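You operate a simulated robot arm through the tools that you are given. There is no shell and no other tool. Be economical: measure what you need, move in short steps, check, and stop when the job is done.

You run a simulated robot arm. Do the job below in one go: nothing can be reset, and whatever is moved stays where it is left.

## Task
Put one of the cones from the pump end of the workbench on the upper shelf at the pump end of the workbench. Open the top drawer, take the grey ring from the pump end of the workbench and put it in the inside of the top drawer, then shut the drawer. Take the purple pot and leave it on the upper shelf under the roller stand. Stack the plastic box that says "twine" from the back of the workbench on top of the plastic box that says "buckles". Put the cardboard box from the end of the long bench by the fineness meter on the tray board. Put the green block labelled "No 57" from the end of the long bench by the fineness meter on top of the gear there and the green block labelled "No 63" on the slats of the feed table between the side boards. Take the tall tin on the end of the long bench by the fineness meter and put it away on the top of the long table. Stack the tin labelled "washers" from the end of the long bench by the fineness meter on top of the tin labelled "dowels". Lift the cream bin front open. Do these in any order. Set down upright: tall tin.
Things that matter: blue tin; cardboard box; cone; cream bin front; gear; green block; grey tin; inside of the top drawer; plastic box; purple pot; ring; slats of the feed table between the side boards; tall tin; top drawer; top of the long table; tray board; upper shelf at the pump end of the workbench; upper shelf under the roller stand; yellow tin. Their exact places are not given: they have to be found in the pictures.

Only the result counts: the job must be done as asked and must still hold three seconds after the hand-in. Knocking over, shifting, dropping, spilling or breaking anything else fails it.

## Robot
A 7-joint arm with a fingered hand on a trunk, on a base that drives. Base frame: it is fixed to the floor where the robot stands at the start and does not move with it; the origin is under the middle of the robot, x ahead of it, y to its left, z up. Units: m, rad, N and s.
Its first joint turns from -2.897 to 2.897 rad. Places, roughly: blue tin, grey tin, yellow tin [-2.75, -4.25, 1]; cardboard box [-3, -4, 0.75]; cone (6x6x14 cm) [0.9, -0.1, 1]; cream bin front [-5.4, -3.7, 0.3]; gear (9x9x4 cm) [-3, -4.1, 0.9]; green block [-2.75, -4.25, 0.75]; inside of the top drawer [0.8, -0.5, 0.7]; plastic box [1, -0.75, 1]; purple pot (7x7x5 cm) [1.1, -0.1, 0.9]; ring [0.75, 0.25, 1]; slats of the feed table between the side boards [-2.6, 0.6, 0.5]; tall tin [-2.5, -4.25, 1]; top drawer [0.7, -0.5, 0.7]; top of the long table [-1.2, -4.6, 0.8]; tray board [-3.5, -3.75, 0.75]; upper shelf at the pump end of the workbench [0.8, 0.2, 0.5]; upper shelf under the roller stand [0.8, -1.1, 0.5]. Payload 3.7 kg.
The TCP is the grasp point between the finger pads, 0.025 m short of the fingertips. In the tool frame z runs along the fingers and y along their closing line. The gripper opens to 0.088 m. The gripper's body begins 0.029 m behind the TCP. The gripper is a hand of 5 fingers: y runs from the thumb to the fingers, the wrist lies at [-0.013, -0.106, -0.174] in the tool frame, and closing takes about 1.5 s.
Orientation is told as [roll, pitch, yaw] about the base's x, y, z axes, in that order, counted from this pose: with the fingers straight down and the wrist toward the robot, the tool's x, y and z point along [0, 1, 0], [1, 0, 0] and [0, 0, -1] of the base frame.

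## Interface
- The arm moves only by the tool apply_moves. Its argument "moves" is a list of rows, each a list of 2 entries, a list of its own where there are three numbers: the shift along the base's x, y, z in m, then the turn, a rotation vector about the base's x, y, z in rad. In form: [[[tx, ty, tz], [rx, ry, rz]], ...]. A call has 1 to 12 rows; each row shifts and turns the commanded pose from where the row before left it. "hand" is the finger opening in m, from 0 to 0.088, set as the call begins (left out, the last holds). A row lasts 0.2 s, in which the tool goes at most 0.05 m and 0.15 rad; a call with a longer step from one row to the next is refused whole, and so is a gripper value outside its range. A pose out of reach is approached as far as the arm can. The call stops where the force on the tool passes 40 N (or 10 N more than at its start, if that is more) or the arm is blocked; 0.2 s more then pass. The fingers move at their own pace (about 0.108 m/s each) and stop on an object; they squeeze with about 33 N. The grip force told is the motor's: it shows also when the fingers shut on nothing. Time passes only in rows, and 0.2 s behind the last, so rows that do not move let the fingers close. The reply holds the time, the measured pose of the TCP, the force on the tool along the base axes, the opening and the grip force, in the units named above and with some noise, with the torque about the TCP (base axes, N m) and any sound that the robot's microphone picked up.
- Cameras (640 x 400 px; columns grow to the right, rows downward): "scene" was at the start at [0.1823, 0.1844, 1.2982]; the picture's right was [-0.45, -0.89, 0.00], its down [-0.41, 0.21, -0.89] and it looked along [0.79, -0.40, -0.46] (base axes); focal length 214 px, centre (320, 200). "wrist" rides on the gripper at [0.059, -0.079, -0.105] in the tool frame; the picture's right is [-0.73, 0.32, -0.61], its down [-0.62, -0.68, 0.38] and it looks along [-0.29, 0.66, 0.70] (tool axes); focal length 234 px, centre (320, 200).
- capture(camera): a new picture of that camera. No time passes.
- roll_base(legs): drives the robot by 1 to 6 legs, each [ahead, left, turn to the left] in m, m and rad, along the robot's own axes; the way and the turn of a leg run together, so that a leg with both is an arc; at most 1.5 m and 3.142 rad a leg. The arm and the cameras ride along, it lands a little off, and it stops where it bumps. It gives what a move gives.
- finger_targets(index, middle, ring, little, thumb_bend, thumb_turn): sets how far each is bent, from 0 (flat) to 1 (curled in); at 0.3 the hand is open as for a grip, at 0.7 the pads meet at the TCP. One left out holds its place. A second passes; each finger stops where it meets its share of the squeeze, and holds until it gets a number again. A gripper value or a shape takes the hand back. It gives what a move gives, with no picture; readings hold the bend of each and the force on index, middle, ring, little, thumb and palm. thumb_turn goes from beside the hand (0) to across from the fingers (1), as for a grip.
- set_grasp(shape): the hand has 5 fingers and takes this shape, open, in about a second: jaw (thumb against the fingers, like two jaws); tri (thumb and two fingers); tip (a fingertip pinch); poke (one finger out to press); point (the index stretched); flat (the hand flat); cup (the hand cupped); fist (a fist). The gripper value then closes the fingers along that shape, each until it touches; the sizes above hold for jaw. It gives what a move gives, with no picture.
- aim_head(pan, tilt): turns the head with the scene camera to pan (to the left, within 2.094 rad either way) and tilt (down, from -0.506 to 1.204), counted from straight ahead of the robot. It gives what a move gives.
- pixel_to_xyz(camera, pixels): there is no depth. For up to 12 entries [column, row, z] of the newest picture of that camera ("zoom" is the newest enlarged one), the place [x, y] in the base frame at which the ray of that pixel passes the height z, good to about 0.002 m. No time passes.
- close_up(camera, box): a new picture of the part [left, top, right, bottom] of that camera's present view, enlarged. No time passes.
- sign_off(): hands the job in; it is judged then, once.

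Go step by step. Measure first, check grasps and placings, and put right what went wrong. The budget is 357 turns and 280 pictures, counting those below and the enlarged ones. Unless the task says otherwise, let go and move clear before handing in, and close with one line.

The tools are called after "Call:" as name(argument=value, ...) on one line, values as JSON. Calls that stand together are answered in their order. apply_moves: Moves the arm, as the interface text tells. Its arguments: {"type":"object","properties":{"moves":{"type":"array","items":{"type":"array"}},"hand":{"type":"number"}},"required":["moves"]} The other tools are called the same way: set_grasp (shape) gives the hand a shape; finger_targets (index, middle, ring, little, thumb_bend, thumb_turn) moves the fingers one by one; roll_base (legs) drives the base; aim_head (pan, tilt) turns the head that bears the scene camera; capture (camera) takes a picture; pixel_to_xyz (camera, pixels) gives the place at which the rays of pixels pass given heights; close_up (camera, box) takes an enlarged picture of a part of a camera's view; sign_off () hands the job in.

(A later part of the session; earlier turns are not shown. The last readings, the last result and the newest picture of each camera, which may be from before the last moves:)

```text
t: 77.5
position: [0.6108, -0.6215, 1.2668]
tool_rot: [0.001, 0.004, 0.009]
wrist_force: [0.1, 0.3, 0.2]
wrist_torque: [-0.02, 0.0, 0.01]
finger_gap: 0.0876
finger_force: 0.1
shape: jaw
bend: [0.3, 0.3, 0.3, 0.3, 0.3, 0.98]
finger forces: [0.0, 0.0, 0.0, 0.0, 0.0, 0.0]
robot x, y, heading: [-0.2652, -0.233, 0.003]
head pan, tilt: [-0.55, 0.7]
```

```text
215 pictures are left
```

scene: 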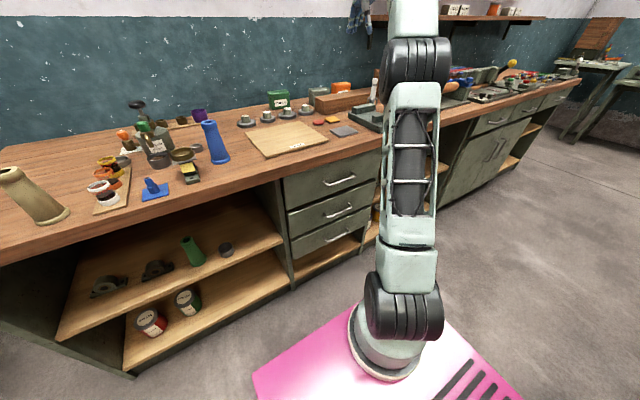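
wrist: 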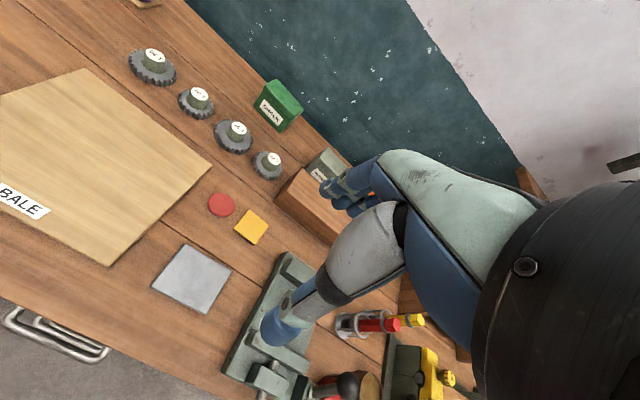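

Both cameras see the top-drawer handle: scene (340,182), wrist (55,335). I'll zoom to triangulate it.

Call:
close_up(camera="scene", box=[270, 140, 390, 270])

Call:
close_up(camera="wrist", box=[0, 280, 160, 380])

```text
3.08 times, centred on (330, 205) of scene
```

zoom: 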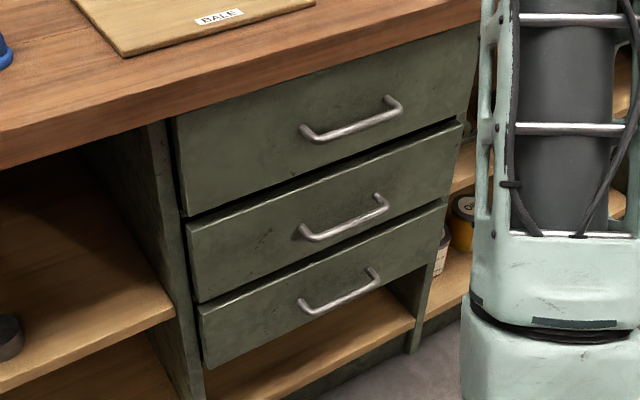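

```text
4.00 times, centred on (80, 330) of wrist
```

zoom: 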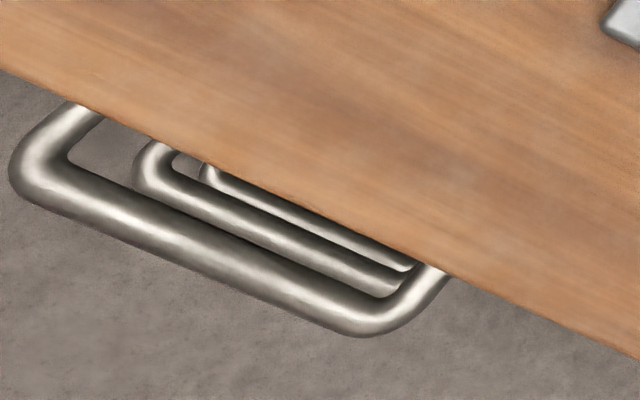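

Call:
pixel_to_xyz(camera="zoom", pixels=[[42, 178, 0.7], [42, 178, 0.75], [42, 178, 0.8], [370, 318, 0.7], [370, 318, 0.75], [370, 318, 0.8], [200, 120, 0.885]])

Call:
close_up(camera="scene", box=[270, 140, 390, 270])

Call:
pixel_to_xyz(camera="zoom", pixels=[[318, 136, 0.7], [318, 136, 0.75], [318, 136, 0.8], [397, 112, 0.7], [397, 112, 0.75], [397, 112, 0.8], [360, 232, 0.6], [180, 215, 0.6], [300, 55, 0.885]])

```text
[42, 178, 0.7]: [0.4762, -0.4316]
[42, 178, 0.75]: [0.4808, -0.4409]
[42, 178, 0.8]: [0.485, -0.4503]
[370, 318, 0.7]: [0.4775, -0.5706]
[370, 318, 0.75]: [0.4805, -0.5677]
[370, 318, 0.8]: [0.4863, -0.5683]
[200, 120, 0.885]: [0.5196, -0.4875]
```

```text
3.08 times, centred on (330, 205) of scene
```

zoom: 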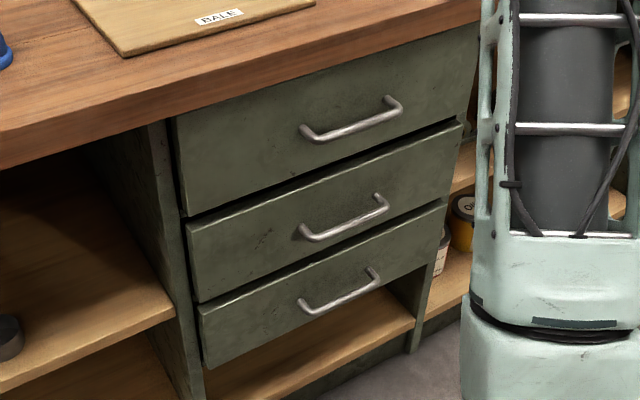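

```text
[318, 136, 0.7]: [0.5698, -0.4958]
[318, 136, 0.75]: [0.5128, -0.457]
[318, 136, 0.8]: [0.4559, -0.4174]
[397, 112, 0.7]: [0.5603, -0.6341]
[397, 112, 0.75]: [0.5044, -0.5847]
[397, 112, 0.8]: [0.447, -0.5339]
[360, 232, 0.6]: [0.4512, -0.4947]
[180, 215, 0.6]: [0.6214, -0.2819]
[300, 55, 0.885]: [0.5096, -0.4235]
```

Handle bar: centre (0.483,-0.505,0.773), along y, 0.12 long. I'll take a grip with the tool pitched 60° forward (thumb below, fingers above), starting 0.1 m in front.

Call:
apply_moves(moves=[[[-0.043, 0.0233, 0], [0, -0.1496, 0]], [[-0.043, 0.0233, 0], [0, -0.1496, 0]], [[-0.043, 0.0233, 0], [0, -0.1496, 0]], [[-0.043, 0.0233, 0], [0, -0.1496, 0]], [[-0.043, 0.0233, 0], [0, -0.1496, 0]], [[0, 0, -0.03], [0, -0.1496, 0]], [[0, 0, -0.03], [0, -0.1496, 0]], [[0, 0, -0.045], [0, 0, 0]], [[0, 0, -0.045], [0, 0, 0]], [[0, 0, -0.045], [0, 0, 0]], [[0, 0, -0.045], [0, 0, 0]]], hand=0.06)

Call:
capture(camera="scene")

Call:
capture(camera="wrist")

```text
t: 79.9
position: [0.3972, -0.505, 1.026]
tool_rot: [-0.016, -1.043, 0.017]
wrist_force: [-0.3, -0.8, -0.6]
wrist_torque: [0.01, -0.01, 0.03]
finger_gap: 0.0603
finger_force: 0.1
shape: jaw
bend: [0.28, 0.38, 0.34, 0.35, 0.59, 0.99]
finger forces: [0.1, 0.1, 0.0, 0.0, 0.0, 0.0]
robot x, y, heading: [-0.2639, -0.2286, 0.011]
head pan, tilt: [-0.55, 0.7]
```

```text
211 pictures are left
```

scene: 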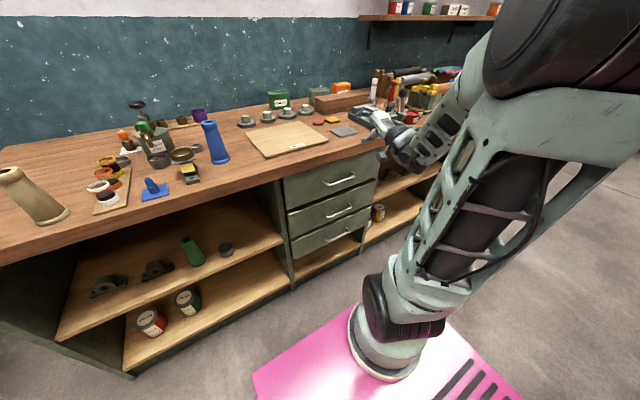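

```text
210 pictures are left
```

wrist: 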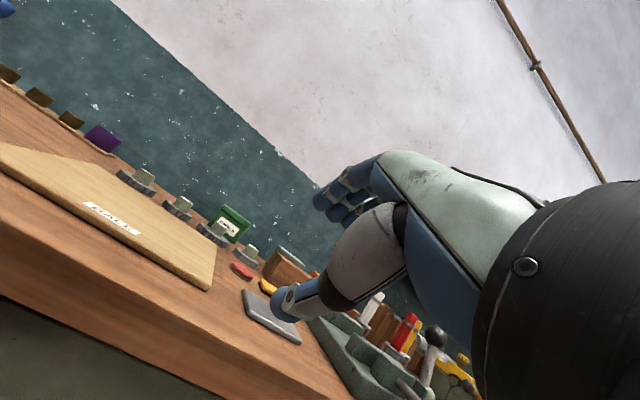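

Call:
apply_moves(moves=[[[0, 0, -0.041], [0, 0, 0]], [[0, 0, -0.041], [0, 0, 0]], [[0, 0, -0.041], [0, 0, 0]], [[0, 0, -0.041], [0, 0, 0]], [[0, 0, -0.039], [0, 0, 0]], [[0, 0, 0], [0, 0, 0]]])

Call:
close_up(camera="scene", box=[270, 120, 450, 260])

Call:
capture(camera="wrist")

```text
t: 81.3
position: [0.4217, -0.5357, 0.8331]
tool_rot: [-0.015, -1.044, 0.016]
wrist_force: [0.1, 0.1, 0.5]
wrist_torque: [0.01, -0.01, 0.0]
finger_gap: 0.0606
finger_force: 0.1
shape: jaw
bend: [0.28, 0.38, 0.34, 0.35, 0.59, 0.99]
finger forces: [0.1, 0.1, 0.0, 0.0, 0.1, 0.0]
out of reach, approached as far as the arm can: row 2, 3, 4
robot x, y, heading: [-0.2671, -0.2277, 0.013]
head pan, tilt: [-0.55, 0.7]
```

```text
2.86 times, centred on (360, 190) of scene
```

zoom: 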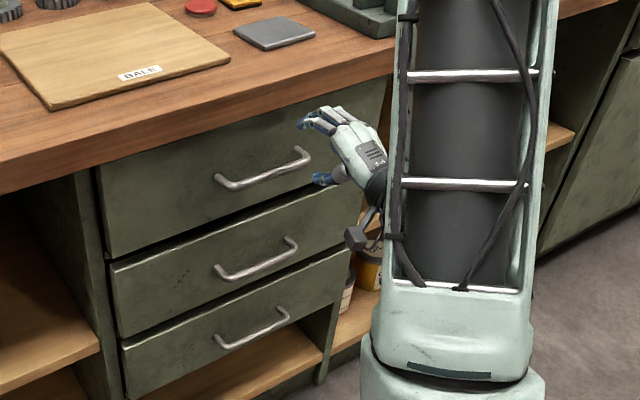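

```text
208 pictures are left
```

wrist: 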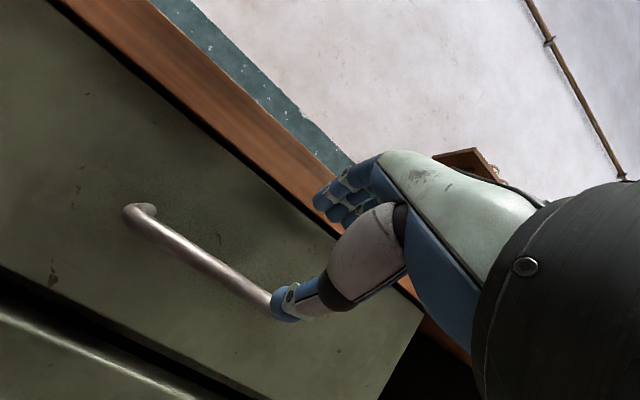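

The pose is too folded (out of reach). I'll back the base 0.25 m and reach forward with the arm.

Call:
roll_base(legs=[[-0.25, 0.0, -0.012]])

Call:
apply_moves(moves=[[[0.04, 0.005, -0.002], [0, 0, 0]], [[0.04, 0.005, -0.002], [0, 0, 0]], [[0.04, 0.005, -0.002], [0, 0, 0]], [[0.04, 0.005, -0.002], [0, 0, 0]], [[0.03, 0.005, -0.002], [0, 0, 0]], [[0, 0, 0], [0, 0, 0]]])

Call:
aim_head(pan=-0.45, tilt=0.6)

Call:
capture(camera="scene")

Call:
capture(camera="wrist")

```text
t: 83.0
position: [0.2245, -0.5415, 0.8341]
tool_rot: [-0.015, -1.046, 0.011]
wrist_force: [0.2, -0.4, -0.4]
wrist_torque: [0.0, -0.03, -0.01]
finger_gap: 0.0603
finger_force: 0.0
shape: jaw
bend: [0.28, 0.38, 0.34, 0.35, 0.59, 0.99]
finger forces: [0.0, 0.0, 0.1, 0.0, 0.0, 0.0]
robot x, y, heading: [-0.4568, -0.2328, 0.001]
head pan, tilt: [-0.55, 0.7]
stopped in leg 1: the robot was blocked; the commanded pose is now the measured one
```

```text
t: 84.4
position: [0.4152, -0.5165, 0.8218]
tool_rot: [-0.016, -1.046, 0.01]
wrist_force: [-0.1, 0.1, 0.1]
wrist_torque: [-0.01, 0.01, 0.0]
finger_gap: 0.0602
finger_force: 0.0
shape: jaw
bend: [0.28, 0.38, 0.34, 0.35, 0.59, 0.99]
finger forces: [0.0, 0.0, 0.1, 0.0, 0.0, 0.1]
robot x, y, heading: [-0.4573, -0.2308, 0.003]
head pan, tilt: [-0.55, 0.7]
```

```text
t: 85.0
position: [0.4147, -0.5163, 0.8225]
tool_rot: [-0.016, -1.046, 0.01]
wrist_force: [-0.2, 0.0, 0.5]
wrist_torque: [-0.02, -0.01, -0.01]
finger_gap: 0.0601
finger_force: 0.1
shape: jaw
bend: [0.28, 0.38, 0.34, 0.35, 0.59, 0.99]
finger forces: [0.1, 0.1, 0.0, 0.1, 0.0, 0.1]
robot x, y, heading: [-0.4582, -0.2308, 0.003]
head pan, tilt: [-0.45, 0.6]
```

```text
207 pictures are left
```

scene: 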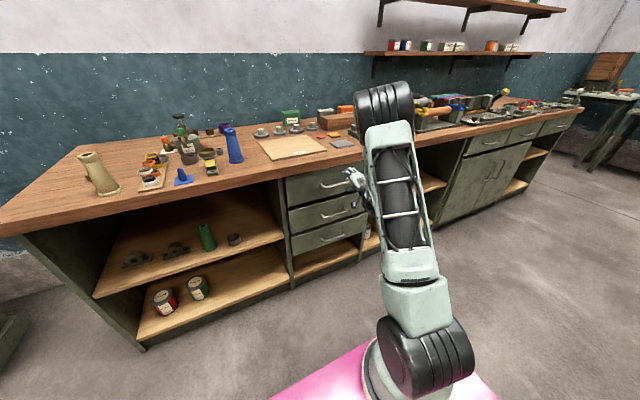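

```text
206 pictures are left
```

wrist: 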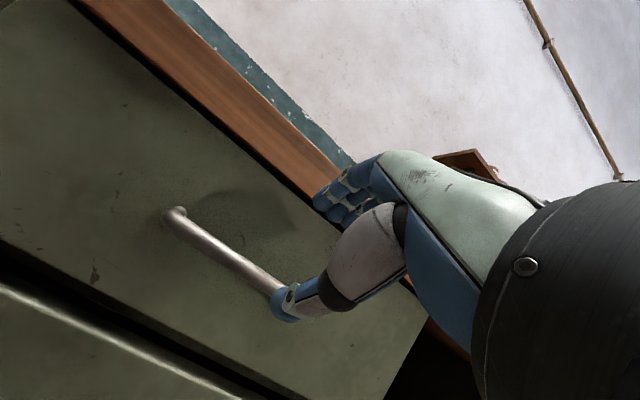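

Base stopped against something behind at x≈-0.457; hand is now well posed. Advance onto the bar.

Call:
apply_moves(moves=[[[0.023, 0.004, -0.0163], [0, 0, 0]], [[0.023, 0.004, -0.0163], [0, 0, 0]], [[0.023, 0.004, -0.0163], [0, 0, 0]], [[0, 0, 0], [0, 0, 0]]])

Call:
capture(camera="wrist")

Call:
close_up(camera="scene", box=[280, 140, 400, 230])

```text
t: 86.0
position: [0.4799, -0.5049, 0.7772]
tool_rot: [-0.016, -1.05, 0.008]
wrist_force: [-28.2, 4.9, 6.0]
wrist_torque: [-0.02, -0.62, 0.13]
finger_gap: 0.0541
finger_force: 0.1
shape: jaw
bend: [0.75, 0.4, 0.35, 0.35, 0.59, 0.99]
finger forces: [15.4, 8.3, 3.9, 0.0, 0.0, 0.0]
robot x, y, heading: [-0.4617, -0.229, 0.001]
head pan, tilt: [-0.45, 0.6]
stopped in row 4: the force on the tool passed its limit (the readings are from after the stop); the commanded pose is now the measured one
```

```text
205 pictures are left
```

wrist: 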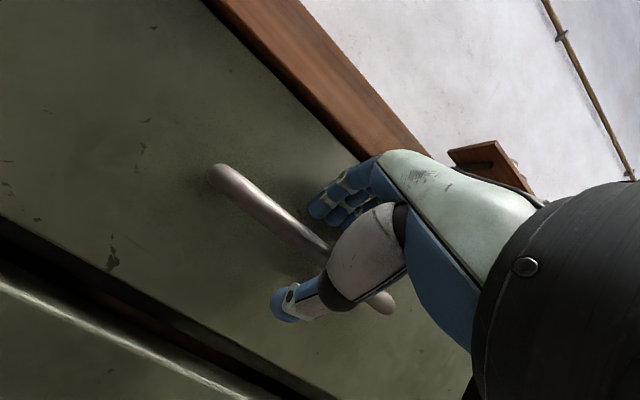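

```text
4.44 times, centred on (340, 185) of scene
```

zoom: 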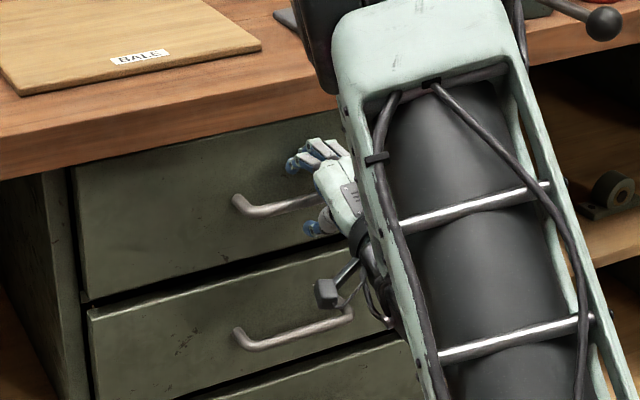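

Index fingertips touch the drawer front; the bar lies between thumb and fingers. Back off a bit and close.

Call:
apply_moves(moves=[[[-0.008, 0, 0], [0, 0, 0]], [[0, 0, 0], [0, 0, 0]], [[0, 0, 0], [0, 0, 0]], [[0, 0, 0], [0, 0, 0]], [[0, 0, 0], [0, 0, 0]], [[0, 0, 0], [0, 0, 0]], [[0, 0, 0], [0, 0, 0]], [[0, 0, 0], [0, 0, 0]]], hand=0.0)

Call:
capture(camera="wrist")

```text
t: 87.8
position: [0.4762, -0.5052, 0.7753]
tool_rot: [-0.016, -1.045, 0.01]
wrist_force: [-10.4, 2.2, -27.8]
wrist_torque: [0.0, 0.33, 0.01]
finger_gap: 0.0
finger_force: 33.3
shape: jaw
bend: [0.74, 0.74, 0.71, 0.64, 0.34, 1.0]
finger forces: [11.3, 2.3, 2.5, 0.0, 41.5, 0.0]
robot x, y, heading: [-0.4558, -0.2309, 0.004]
head pan, tilt: [-0.45, 0.6]
```

```text
203 pictures are left
```

wrist: 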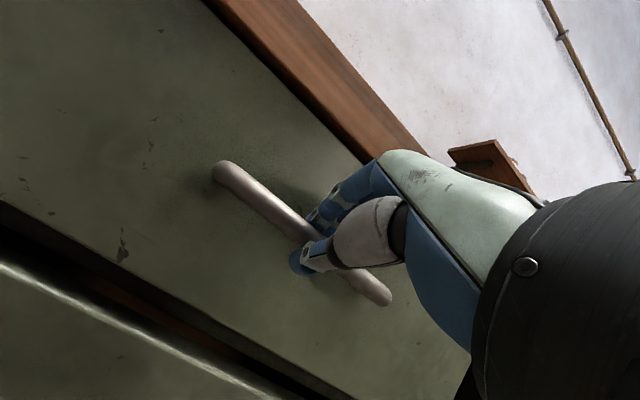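

Fingers hook round the bar. Pull back along -x.

Call:
apply_moves(moves=[[[-0.02, 0, 0], [0, 0, 0]], [[-0.02, 0, 0], [0, 0, 0]], [[-0.02, 0, 0], [0, 0, 0]], [[-0.02, 0, 0], [0, 0, 0]], [[-0.02, 0, 0], [0, 0, 0]], [[-0.02, 0, 0], [0, 0, 0]]])

Call:
capture(camera="wrist")

Call:
capture(camera="scene")

```text
t: 89.2
position: [0.3555, -0.5062, 0.7768]
tool_rot: [-0.02, -1.046, 0.009]
wrist_force: [1.2, -1.2, -31.3]
wrist_torque: [-0.04, 0.33, 0.01]
finger_gap: 0.0
finger_force: 33.0
shape: jaw
bend: [0.73, 0.74, 0.66, 0.64, 0.33, 1.0]
finger forces: [12.8, 2.8, 2.6, 0.0, 40.1, 0.0]
robot x, y, heading: [-0.463, -0.2293, 0.0]
head pan, tilt: [-0.45, 0.6]
```

```text
202 pictures are left
```

wrist: 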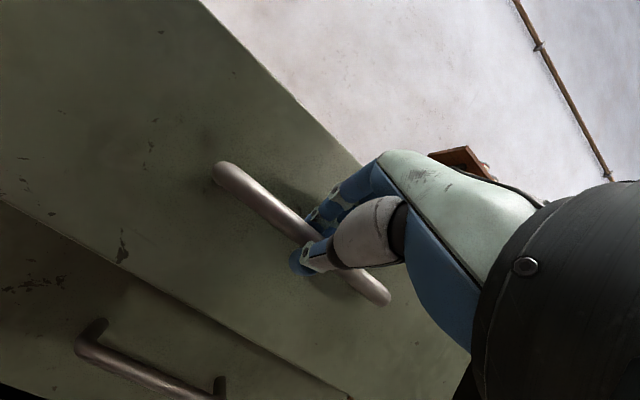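

```text
201 pictures are left
```

scene: 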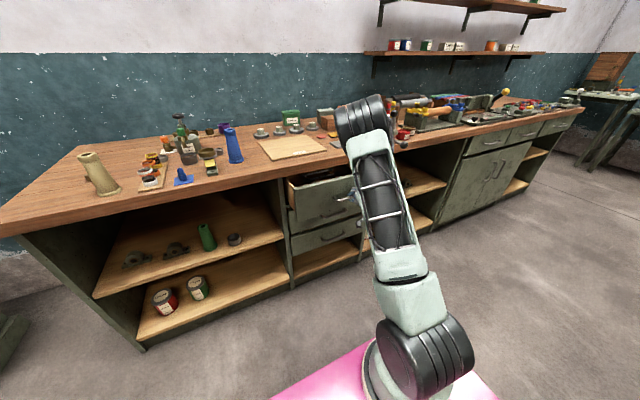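

Drawer slides. Pull another 0.1.

Call:
apply_moves(moves=[[[-0.02, 0, 0], [0, 0, 0]], [[-0.02, 0, 0], [0, 0, 0]], [[-0.02, 0, 0], [0, 0, 0]], [[-0.02, 0, 0], [0, 0, 0]], [[-0.02, 0, 0], [0, 0, 0]]])

Call:
apply_moves(moves=[[[0, 0, 0], [0, 0, 0]], [[0, 0, 0], [0, 0, 0]], [[0, 0, 0], [0, 0, 0]], [[0, 0, 0], [0, 0, 0]], [[0, 0, 0], [0, 0, 0]], [[0, 0, 0], [0, 0, 0]]], hand=0.07)

Call:
capture(camera="wrist")

Call:
close_up(camera="scene", box=[260, 130, 430, 260])

```text
t: 90.4
position: [0.2566, -0.5049, 0.7774]
tool_rot: [-0.016, -1.044, 0.011]
wrist_force: [0.4, 0.4, -37.8]
wrist_torque: [-0.02, 0.36, 0.0]
finger_gap: 0.0
finger_force: 33.1
shape: jaw
bend: [0.73, 0.74, 0.71, 0.64, 0.31, 1.0]
finger forces: [12.3, 2.2, 1.8, 0.0, 43.4, 0.0]
robot x, y, heading: [-0.4625, -0.2322, -0.002]
head pan, tilt: [-0.45, 0.6]
```

```text
t: 91.8
position: [0.2562, -0.5064, 0.7776]
tool_rot: [-0.018, -1.047, 0.013]
wrist_force: [-0.3, -0.2, -0.6]
wrist_torque: [-0.03, -0.02, -0.04]
finger_gap: 0.0698
finger_force: 0.0
shape: jaw
bend: [0.27, 0.34, 0.32, 0.33, 0.5, 0.99]
finger forces: [0.0, 0.0, 0.0, 0.0, 0.0, 0.1]
robot x, y, heading: [-0.4607, -0.2318, -0.003]
head pan, tilt: [-0.45, 0.6]
```

```text
200 pictures are left
```

wrist: 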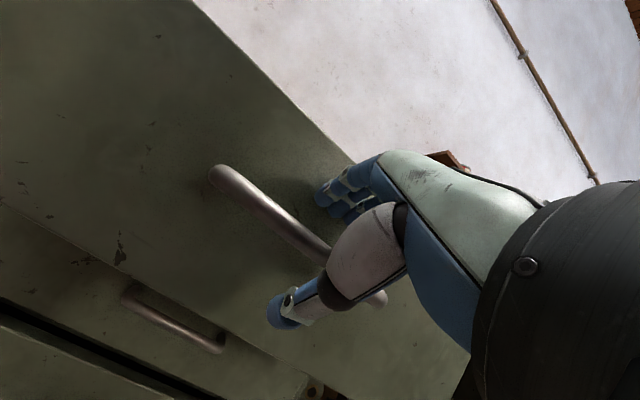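

```text
3.08 times, centred on (345, 195) of scene
```

zoom: 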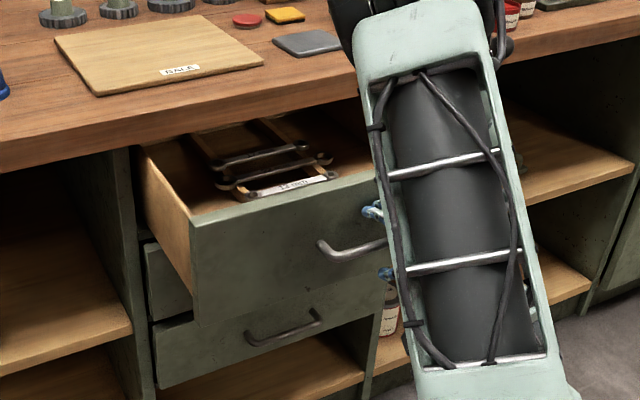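

Drawer is open ~0.22 m, with some wooden frames inside. Back off, raise, and return the hand to tool-down.

Call:
apply_moves(moves=[[[-0.03, 0, 0.015], [0, 0, 0]], [[-0.03, 0, 0.015], [0, 0, 0]], [[-0.01, 0, 0.04], [0, 0, 0]], [[0, 0, 0.045], [0, 0, 0]], [[0, 0, 0.045], [0, 0, 0]], [[0, 0, 0.045], [0, 0, 0]], [[0.02, 0, 0.04], [0, 0.15, 0]], [[0.02, 0, 0.04], [0, 0.15, 0]], [[0.02, 0, 0.04], [0, 0.15, 0]], [[0.03, 0, 0.03], [0, 0.15, 0]], [[0.03, 0, 0.03], [0, 0.15, 0]], [[0.03, 0, 0.03], [0, 0.15, 0]]], hand=0.088)

Call:
apply_moves(moves=[[[0.03, 0, 0.01], [0, 0.145, 0]], [[0.045, 0.0, 0], [0, 0, 0]], [[0.045, 0.0, 0], [0, 0, 0]], [[0, 0.0, 0], [0, 0, 0]]])

Call:
capture(camera="wrist")

Call:
capture(camera="scene")

```text
t: 94.4
position: [0.3721, -0.5409, 1.1888]
tool_rot: [-0.012, -0.147, 0.004]
wrist_force: [-0.8, 0.1, 0.9]
wrist_torque: [-0.03, -0.01, -0.01]
finger_gap: 0.0875
finger_force: 0.0
shape: jaw
bend: [0.3, 0.3, 0.3, 0.3, 0.3, 0.98]
finger forces: [0.0, 0.1, 0.0, 0.0, 0.0, 0.0]
out of reach, approached as far as the arm can: row 1, 2, 3
robot x, y, heading: [-0.4627, -0.2328, 0.004]
head pan, tilt: [-0.45, 0.6]
```

```text
t: 95.4
position: [0.4895, -0.5422, 1.2]
tool_rot: [-0.01, -0.003, 0.005]
wrist_force: [0.3, -1.0, 0.4]
wrist_torque: [0.0, 0.02, 0.01]
finger_gap: 0.0878
finger_force: 0.1
shape: jaw
bend: [0.3, 0.3, 0.3, 0.3, 0.3, 0.98]
finger forces: [0.0, 0.0, 0.1, 0.1, 0.0, 0.1]
robot x, y, heading: [-0.4609, -0.2289, 0.004]
head pan, tilt: [-0.45, 0.6]
```

```text
198 pictures are left
```

wrist: 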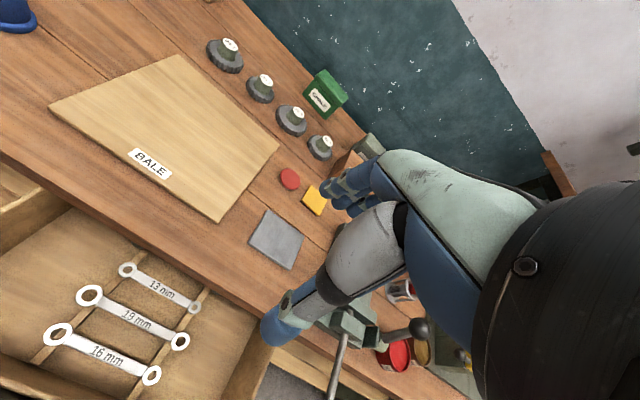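

```text
197 pictures are left
```

scene: 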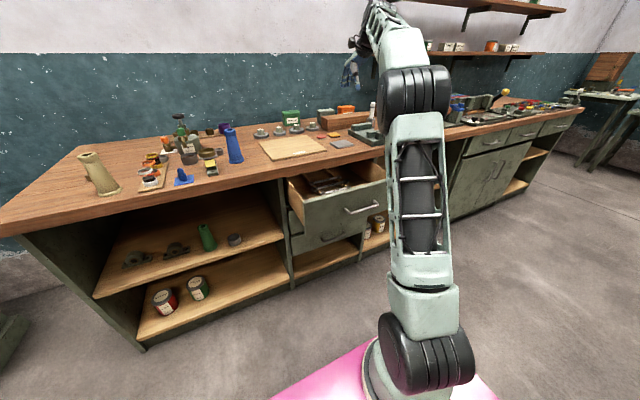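

Free floor in the drawer at left (60,255) and right (225,335). Get their places.

Call:
pixel_to_xyz(camera="wrist", pixels=[[60, 255, 0.68], [20, 310, 0.68], [225, 335, 0.68], [130, 255, 0.7], [60, 335, 0.7], [150, 375, 0.7], [200, 310, 0.7], [75, 205, 0.68], [250, 380, 0.8], [0, 235, 0.8]])

Call:
close_up(camera="wrist", box=[0, 160, 300, 400])

```text
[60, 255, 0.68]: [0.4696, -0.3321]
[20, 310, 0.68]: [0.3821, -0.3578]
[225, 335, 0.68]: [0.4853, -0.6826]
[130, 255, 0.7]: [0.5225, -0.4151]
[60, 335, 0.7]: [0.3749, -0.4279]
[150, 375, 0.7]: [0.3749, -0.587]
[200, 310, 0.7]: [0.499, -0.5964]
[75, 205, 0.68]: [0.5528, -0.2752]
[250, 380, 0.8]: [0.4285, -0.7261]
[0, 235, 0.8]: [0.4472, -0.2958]
```

```text
1.67 times, centred on (150, 280) of wrist
```

zoom: 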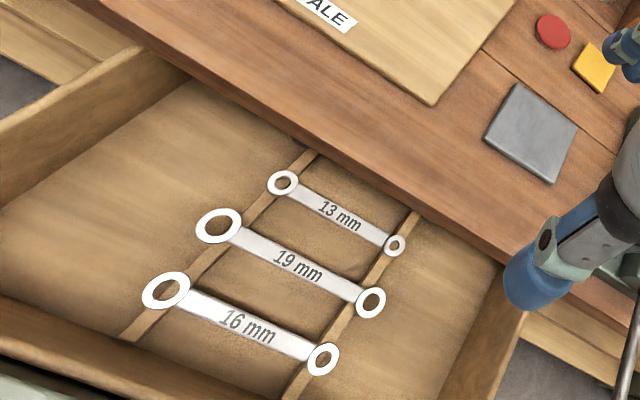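

Target spot in drawer: (0.42,-0.36). Now drive left then forward to reach the grey ring.

Call:
roll_base(legs=[[0, 0.48, 0], [0.48, 0, 0]])

Call:
aim_head(pan=-0.5, tilt=0.55)

Call:
capture(camera="scene")

Call:
capture(camera="wrist")

```text
t: 100.6
position: [0.9624, -0.0499, 1.1996]
tool_rot: [-0.009, -0.005, 0.018]
wrist_force: [0.5, 0.8, 0.5]
wrist_torque: [0.0, 0.03, 0.03]
finger_gap: 0.088
finger_force: 0.0
shape: jaw
bend: [0.3, 0.3, 0.3, 0.3, 0.3, 0.98]
finger forces: [0.0, 0.1, 0.1, 0.0, 0.0, 0.0]
robot x, y, heading: [0.0078, 0.2467, 0.015]
head pan, tilt: [-0.45, 0.6]
```

```text
t: 101.3
position: [0.9619, -0.0509, 1.1991]
tool_rot: [-0.008, -0.005, 0.017]
wrist_force: [-0.2, -0.6, 0.3]
wrist_torque: [0.01, -0.01, 0.01]
finger_gap: 0.0877
finger_force: 0.1
shape: jaw
bend: [0.3, 0.3, 0.3, 0.3, 0.3, 0.98]
finger forces: [0.1, 0.1, 0.0, 0.0, 0.0, 0.1]
robot x, y, heading: [0.0068, 0.2484, 0.017]
head pan, tilt: [-0.499, 0.55]
```

```text
195 pictures are left
```

scene: 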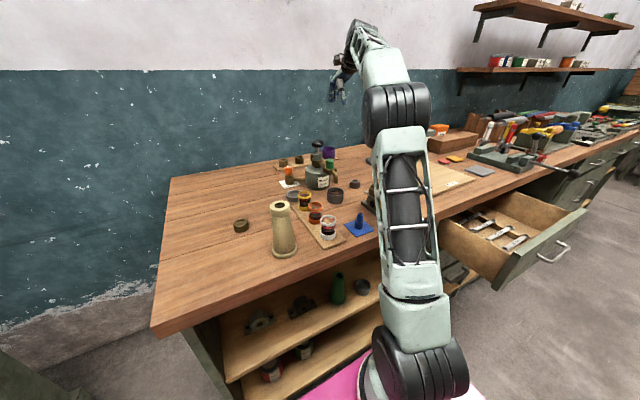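

```text
194 pictures are left
```

wrist: 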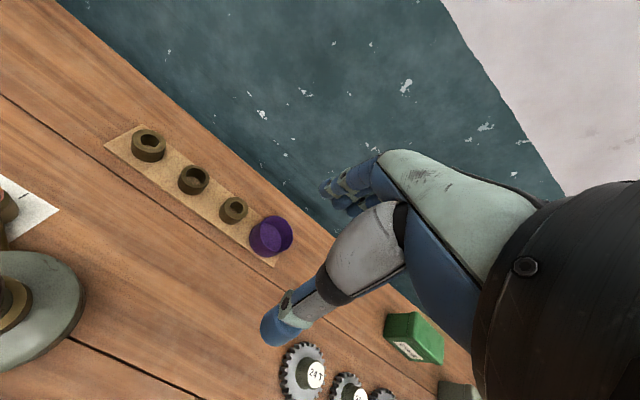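

From here the purple pot (272,236) is in good reach, so I'll take it first. Measure it and its bronze neighbour.

Call:
close_up(camera="wrist", box=[180, 160, 340, 290])

Call:
pixel_to_xyz(camera="wrist", pixels=[[274, 234, 0.945], [266, 238, 0.9], [234, 209, 0.925], [193, 179, 0.925], [20, 285, 1.0]])

```text
3.08 times, centred on (260, 225) of wrist
```

zoom: 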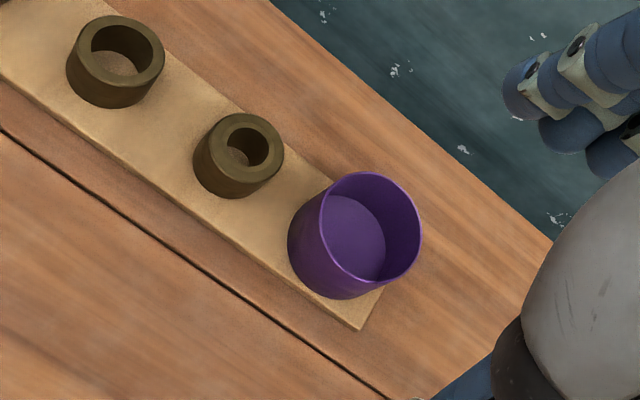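

```text
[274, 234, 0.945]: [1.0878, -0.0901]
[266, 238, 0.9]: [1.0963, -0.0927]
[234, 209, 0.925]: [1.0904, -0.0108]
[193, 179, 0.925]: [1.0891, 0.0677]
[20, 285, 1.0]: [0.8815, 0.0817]
```

Pot centre ≈(1.094,-0.096), rim ≈0.945. Turn to yaw -0.96 / tilt 40° and go to the pre-grasp point.

Call:
apply_moves(moves=[[[0, -0.013, 0], [0, 0, -0.14]], [[0, -0.013, 0], [0, 0, -0.14]], [[0, -0.013, 0], [0, 0, -0.14]], [[0, -0.013, 0], [0, 0, -0.14]], [[0, -0.013, 0], [0, 0, -0.14]], [[0, -0.013, 0], [0, 0, -0.14]], [[0, -0.015, 0], [0, 0, -0.141]], [[0.012, 0, -0.02], [0.08, -0.115, 0]], [[0.012, 0, -0.02], [0.08, -0.115, 0]], [[0.012, 0, -0.02], [0.08, -0.115, 0]], [[0.013, 0, -0.02], [0.08, -0.115, 0]], [[0.014, 0, -0.02], [0.08, -0.115, 0]]])

Call:
apply_moves(moves=[[[0, 0, -0.03], [0, 0, 0]], [[0, 0, -0.032], [0, 0, 0]], [[0, 0, 0], [0, 0, 0]]])

Call:
capture(camera="wrist")

Call:
capture(camera="scene")

```text
t: 103.9
position: [1.0277, -0.1433, 1.0997]
tool_rot: [0.692, -0.002, -0.965]
wrist_force: [0.2, 0.4, 0.5]
wrist_torque: [-0.01, 0.01, 0.02]
finger_gap: 0.0877
finger_force: 0.2
shape: jaw
bend: [0.3, 0.3, 0.3, 0.3, 0.3, 0.98]
finger forces: [0.0, 0.0, 0.0, 0.0, 0.0, 0.0]
robot x, y, heading: [0.0051, 0.2469, 0.019]
head pan, tilt: [-0.499, 0.55]
```

```text
t: 104.7
position: [1.0257, -0.143, 1.0373]
tool_rot: [0.692, -0.002, -0.965]
wrist_force: [0.0, -0.3, 0.1]
wrist_torque: [-0.02, 0.01, 0.0]
finger_gap: 0.088
finger_force: 0.1
shape: jaw
bend: [0.3, 0.3, 0.3, 0.3, 0.3, 0.98]
finger forces: [0.1, 0.0, 0.0, 0.0, 0.1, 0.1]
robot x, y, heading: [0.0099, 0.2511, 0.016]
head pan, tilt: [-0.499, 0.55]
```

```text
192 pictures are left
```

wrist: 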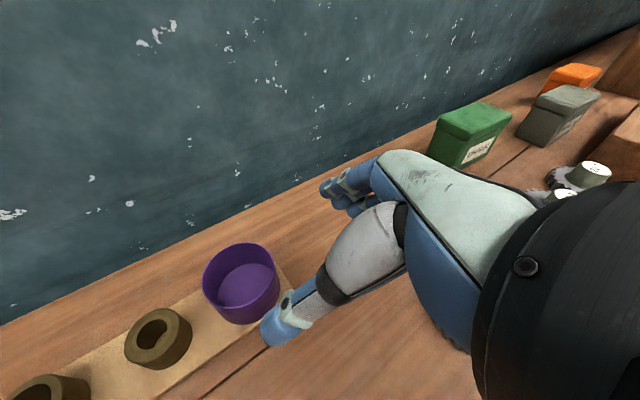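

```text
191 pictures are left
```

scene: 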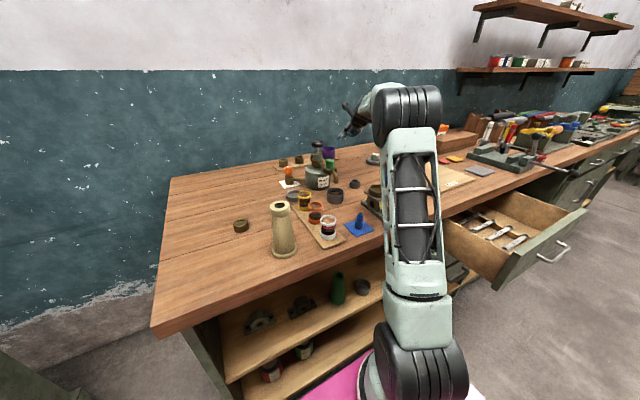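

Pot rim centre (241,272) matches where the TCP would be after 0.13 m advance (245,272). Advance and close.

Call:
apply_moves(moves=[[[0.0229, 0.0165, -0.0331], [0, 0, 0]], [[0.0229, 0.0165, -0.0331], [0, 0, 0]], [[0.0229, 0.0165, -0.0331], [0, 0, 0]], [[0, 0, 0], [0, 0, 0]]])

Call:
capture(camera="wrist")

```text
t: 105.7
position: [1.0963, -0.0937, 0.9402]
tool_rot: [0.691, -0.001, -0.965]
wrist_force: [0.4, -0.3, 0.1]
wrist_torque: [0.0, 0.01, -0.01]
finger_gap: 0.0878
finger_force: 0.1
shape: jaw
bend: [0.3, 0.3, 0.3, 0.3, 0.3, 0.98]
finger forces: [0.1, 0.1, 0.0, 0.0, 0.1, 0.1]
robot x, y, heading: [0.0122, 0.2468, 0.014]
head pan, tilt: [-0.499, 0.55]
```

```text
190 pictures are left
```

wrist: 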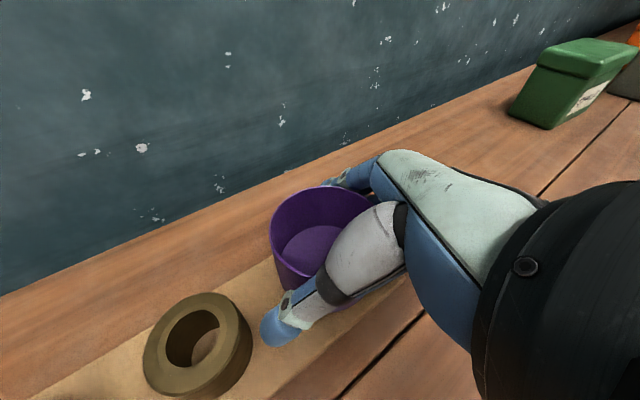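

Thumb and fingers straddle the pot. Lower 6 mm and close.

Call:
apply_moves(moves=[[[0, 0, -0.006], [0, 0, 0]], [[0, 0, 0], [0, 0, 0]]])

Call:
apply_moves(moves=[[[0, 0, 0], [0, 0, 0]], [[0, 0, 0], [0, 0, 0]], [[0, 0, 0], [0, 0, 0]], [[0, 0, 0], [0, 0, 0]], [[0, 0, 0], [0, 0, 0]], [[0, 0, 0], [0, 0, 0]]], hand=0.05)

Call:
apply_moves(moves=[[[0, 0, 0.015], [0, 0, 0]], [[0, 0, 0.03], [0, 0, 0]], [[0, 0, 0.04], [0, 0, 0]], [[0, 0, 0.045], [0, 0, 0]], [[0, 0, 0.045], [0, 0, 0]], [[0, 0, 0.045], [0, 0, 0]]])

Call:
capture(camera="wrist")

```text
t: 106.3
position: [1.0939, -0.0946, 0.933]
tool_rot: [0.692, -0.002, -0.964]
wrist_force: [-1.0, 0.1, 3.0]
wrist_torque: [0.03, 0.0, -0.01]
finger_gap: 0.088
finger_force: 0.2
shape: jaw
bend: [0.3, 0.3, 0.3, 0.3, 0.3, 0.97]
finger forces: [0.8, 0.1, 0.0, 0.0, 0.9, 0.1]
robot x, y, heading: [0.0083, 0.2479, 0.013]
head pan, tilt: [-0.499, 0.55]
```

```text
t: 107.7
position: [1.0956, -0.0958, 0.9337]
tool_rot: [0.692, -0.002, -0.965]
wrist_force: [12.4, -10.0, 2.7]
wrist_torque: [-0.26, -0.38, 0.14]
finger_gap: 0.0547
finger_force: 33.3
shape: jaw
bend: [0.27, 0.37, 0.3, 0.45, 0.64, 0.99]
finger forces: [31.0, 14.6, 5.0, 1.7, 34.0, 0.0]
robot x, y, heading: [0.0091, 0.2522, 0.014]
head pan, tilt: [-0.499, 0.55]
```

```text
t: 109.1
position: [1.0951, -0.0914, 1.1525]
tool_rot: [0.69, -0.001, -0.966]
wrist_force: [-0.3, 0.3, -0.8]
wrist_torque: [-0.01, -0.03, -0.01]
finger_gap: 0.0526
finger_force: 32.6
shape: jaw
bend: [0.74, 0.39, 0.36, 0.43, 0.64, 0.99]
finger forces: [22.0, 12.2, 4.4, 0.9, 36.9, 0.0]
robot x, y, heading: [0.0086, 0.2473, 0.017]
head pan, tilt: [-0.499, 0.55]
```

```text
189 pictures are left
```

wrist: 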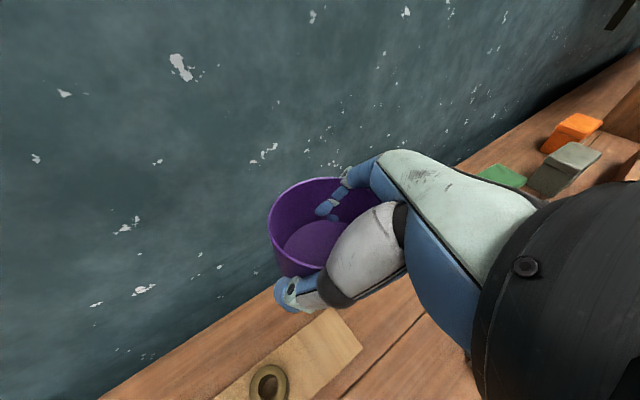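

Pot is lifted and level. Retract it over the bench and look around to plan the drive.

Call:
apply_moves(moves=[[[-0.03, -0.01, 0.03], [0, 0, 0]], [[-0.04, -0.01, 0.02], [0, 0, 0]], [[-0.045, -0.01, 0], [0, 0, 0]], [[-0.045, -0.01, 0], [0, 0, 0]], [[-0.045, 0, 0], [0, 0, 0]], [[-0.045, 0, 0], [0, 0, 0]], [[-0.045, 0, 0], [0, 0, 0]], [[-0.04, 0, 0], [0, 0, 0]]])

Call:
aim_head(pan=-1.3, tilt=0.4)

Call:
capture(camera="scene")

Call:
aim_head(pan=-2.09, tilt=0.5)

Call:
capture(camera="scene")

```text
t: 110.9
position: [0.7579, -0.1339, 1.2025]
tool_rot: [0.689, -0.001, -0.966]
wrist_force: [0.9, -0.4, -1.0]
wrist_torque: [0.01, -0.01, 0.04]
finger_gap: 0.0527
finger_force: 33.7
shape: jaw
bend: [0.74, 0.39, 0.36, 0.43, 0.64, 0.99]
finger forces: [21.9, 12.1, 4.5, 0.8, 36.9, 0.1]
robot x, y, heading: [0.0095, 0.2497, 0.011]
head pan, tilt: [-0.499, 0.55]
```

```text
t: 112.0
position: [0.7581, -0.134, 1.2039]
tool_rot: [0.693, -0.002, -0.964]
wrist_force: [1.1, 0.6, -0.8]
wrist_torque: [-0.02, 0.02, 0.03]
finger_gap: 0.0525
finger_force: 32.7
shape: jaw
bend: [0.74, 0.39, 0.36, 0.43, 0.64, 0.99]
finger forces: [21.8, 12.1, 4.4, 0.8, 36.9, 0.0]
robot x, y, heading: [0.0074, 0.2495, 0.013]
head pan, tilt: [-1.3, 0.4]
```

```text
188 pictures are left
```

scene: 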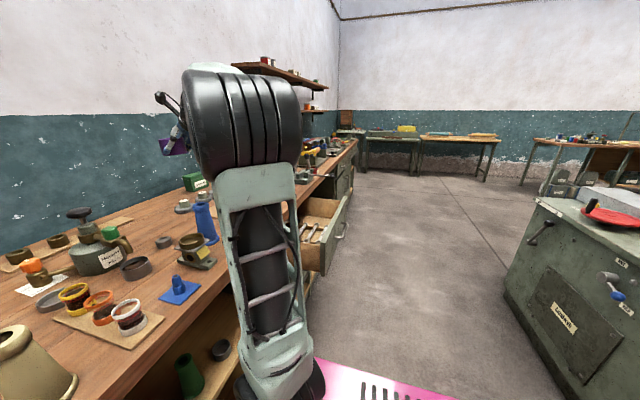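

```text
t: 113.1
position: [0.7569, -0.1343, 1.2046]
tool_rot: [0.69, 0.0, -0.965]
wrist_force: [0.4, -0.1, -0.3]
wrist_torque: [-0.01, 0.01, 0.0]
finger_gap: 0.0524
finger_force: 32.9
shape: jaw
bend: [0.74, 0.39, 0.36, 0.43, 0.64, 0.99]
finger forces: [21.9, 12.1, 4.6, 0.9, 36.9, 0.0]
robot x, y, heading: [0.0094, 0.2489, 0.016]
head pan, tilt: [-2.089, 0.499]
```

```text
187 pictures are left
```

scene: 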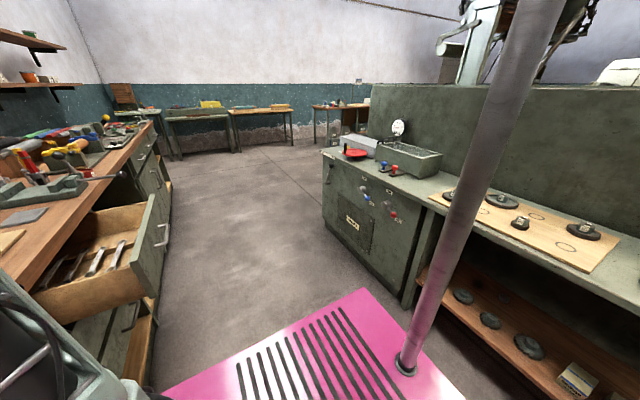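

The aisle is clear with a heavy machine behind (its front at x≈-0.9). Drive back 0.40 then right 1.0 with the pot held high.

Call:
roll_base(legs=[[-0.41, 0, -0.014], [0, -1.0, 0]])

Call:
aim_head(pan=-0.2, tilt=0.7)

Call:
capture(camera="scene")

Call:
capture(camera="wrist")

```text
t: 120.5
position: [0.3319, -1.1789, 1.2041]
tool_rot: [0.69, -0.002, -1.005]
wrist_force: [0.1, -0.3, -1.4]
wrist_torque: [0.02, -0.03, 0.02]
finger_gap: 0.0521
finger_force: 32.7
shape: jaw
bend: [0.74, 0.39, 0.36, 0.43, 0.64, 0.99]
finger forces: [21.9, 12.1, 4.5, 0.9, 36.8, 0.0]
robot x, y, heading: [-0.3986, -0.7716, -0.026]
head pan, tilt: [-2.089, 0.499]
```

```text
t: 122.3
position: [0.3334, -1.1785, 1.2039]
tool_rot: [0.691, 0.0, -1.002]
wrist_force: [-0.8, -0.2, 0.0]
wrist_torque: [0.02, 0.0, 0.0]
finger_gap: 0.052
finger_force: 32.5
shape: jaw
bend: [0.74, 0.39, 0.36, 0.43, 0.64, 0.99]
finger forces: [22.0, 12.1, 4.5, 0.9, 36.9, 0.0]
robot x, y, heading: [-0.4025, -0.7702, -0.029]
head pan, tilt: [-0.201, 0.7]
```

```text
186 pictures are left
```

scene: 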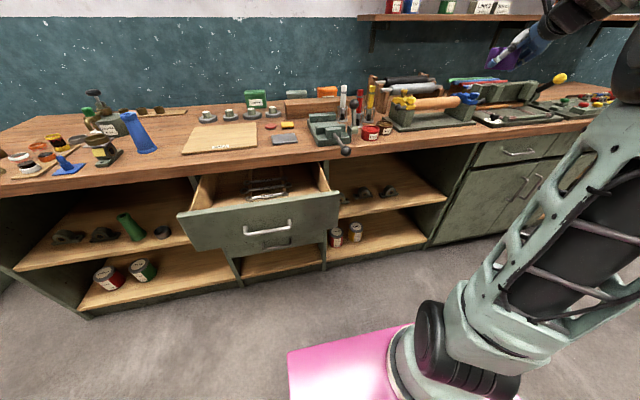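

```text
185 pictures are left
```

wrist: 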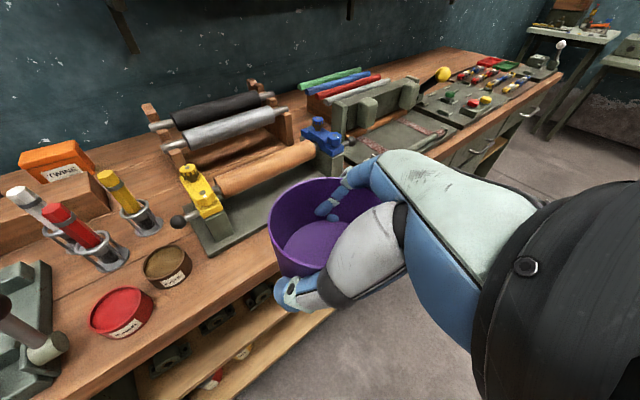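

Call:
pixel_to_xyz(camera="scene", pixels=[[343, 198, 0.5], [363, 195, 0.5], [389, 193, 0.5], [420, 197, 0.48], [440, 200, 0.48], [345, 212, 0.48], [440, 190, 0.48], [330, 260, 0.1]])

Call:
close_up(camera="scene", box=[310, 140, 470, 260])

```text
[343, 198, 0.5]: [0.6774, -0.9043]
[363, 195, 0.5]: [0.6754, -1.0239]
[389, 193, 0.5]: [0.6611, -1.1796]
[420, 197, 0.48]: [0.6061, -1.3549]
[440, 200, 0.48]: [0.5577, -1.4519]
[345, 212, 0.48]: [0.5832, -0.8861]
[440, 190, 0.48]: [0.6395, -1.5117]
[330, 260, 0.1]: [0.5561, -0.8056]
```

```text
3.33 times, centred on (390, 200) of scene
```

zoom: 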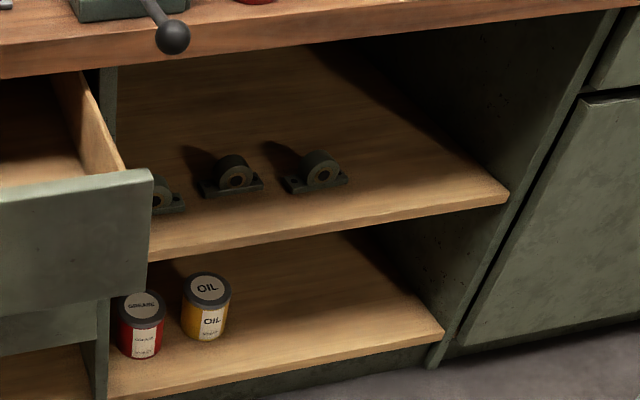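

Free shelf area right of the third block: target (0.63,-1.345). Shift right and straighten, then lower in front.

Call:
roll_base(legs=[[0, -0.16, 0.028]])

Call:
apply_moves(moves=[[[0, 0, -0.046], [0, 0, 0]], [[0, 0, -0.046], [0, 0, 0]], [[0, 0, -0.046], [0, 0, 0]], [[0, 0, -0.046], [0, 0, 0]], [[0, 0, -0.046], [0, 0, 0]], [[0, 0, -0.046], [0, 0, 0]], [[0, 0, -0.046], [0, 0, 0]], [[0, 0, -0.046], [0, 0, 0]], [[0, 0, -0.046], [0, 0, 0]], [[0, 0, -0.046], [0, 0, 0]], [[0, 0, -0.046], [0, 0, 0]]])

Call:
capture(camera="scene")

Call:
capture(camera="wrist")

```text
t: 123.7
position: [0.3422, -1.3151, 1.2047]
tool_rot: [0.69, 0.0, -0.972]
wrist_force: [-0.3, 0.6, -0.9]
wrist_torque: [-0.01, 0.0, -0.02]
finger_gap: 0.0526
finger_force: 33.7
shape: jaw
bend: [0.74, 0.39, 0.36, 0.43, 0.64, 0.99]
finger forces: [21.9, 12.1, 4.5, 0.9, 36.9, 0.0]
robot x, y, heading: [-0.4025, -0.9244, 0.008]
head pan, tilt: [-0.201, 0.7]
```

```text
t: 126.1
position: [0.3415, -1.3162, 0.7002]
tool_rot: [0.69, -0.003, -0.974]
wrist_force: [0.4, -1.0, -0.5]
wrist_torque: [-0.02, 0.03, 0.01]
finger_gap: 0.0518
finger_force: 33.1
shape: jaw
bend: [0.75, 0.39, 0.36, 0.43, 0.64, 0.99]
finger forces: [21.9, 12.4, 4.5, 0.8, 36.8, 0.0]
robot x, y, heading: [-0.4055, -0.9235, 0.003]
head pan, tilt: [-0.201, 0.7]
```

```text
183 pictures are left
```

scene: 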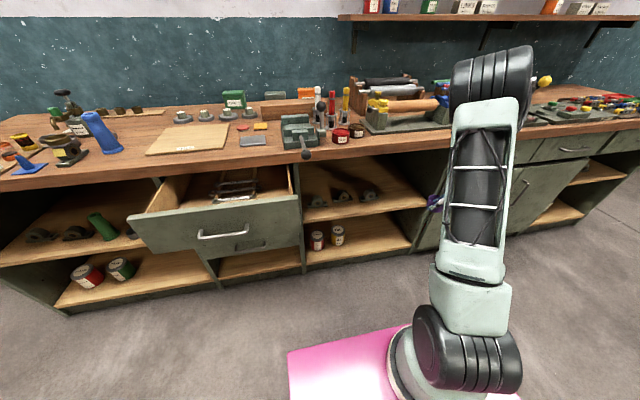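

```text
182 pictures are left
```

wrist: 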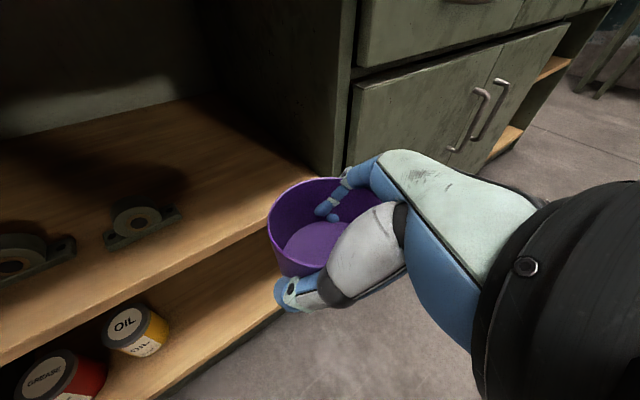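

Call:
pixel_to_xyz(camera="wrist", pixels=[[180, 222, 0.48], [140, 225, 0.5], [280, 205, 0.48], [322, 178, 0.48], [220, 170, 0.48], [200, 248, 0.48]])

```text
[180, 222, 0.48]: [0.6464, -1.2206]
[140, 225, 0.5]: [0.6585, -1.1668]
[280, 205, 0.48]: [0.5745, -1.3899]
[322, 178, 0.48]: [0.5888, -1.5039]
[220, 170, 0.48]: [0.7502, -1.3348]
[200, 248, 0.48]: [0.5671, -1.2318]
```

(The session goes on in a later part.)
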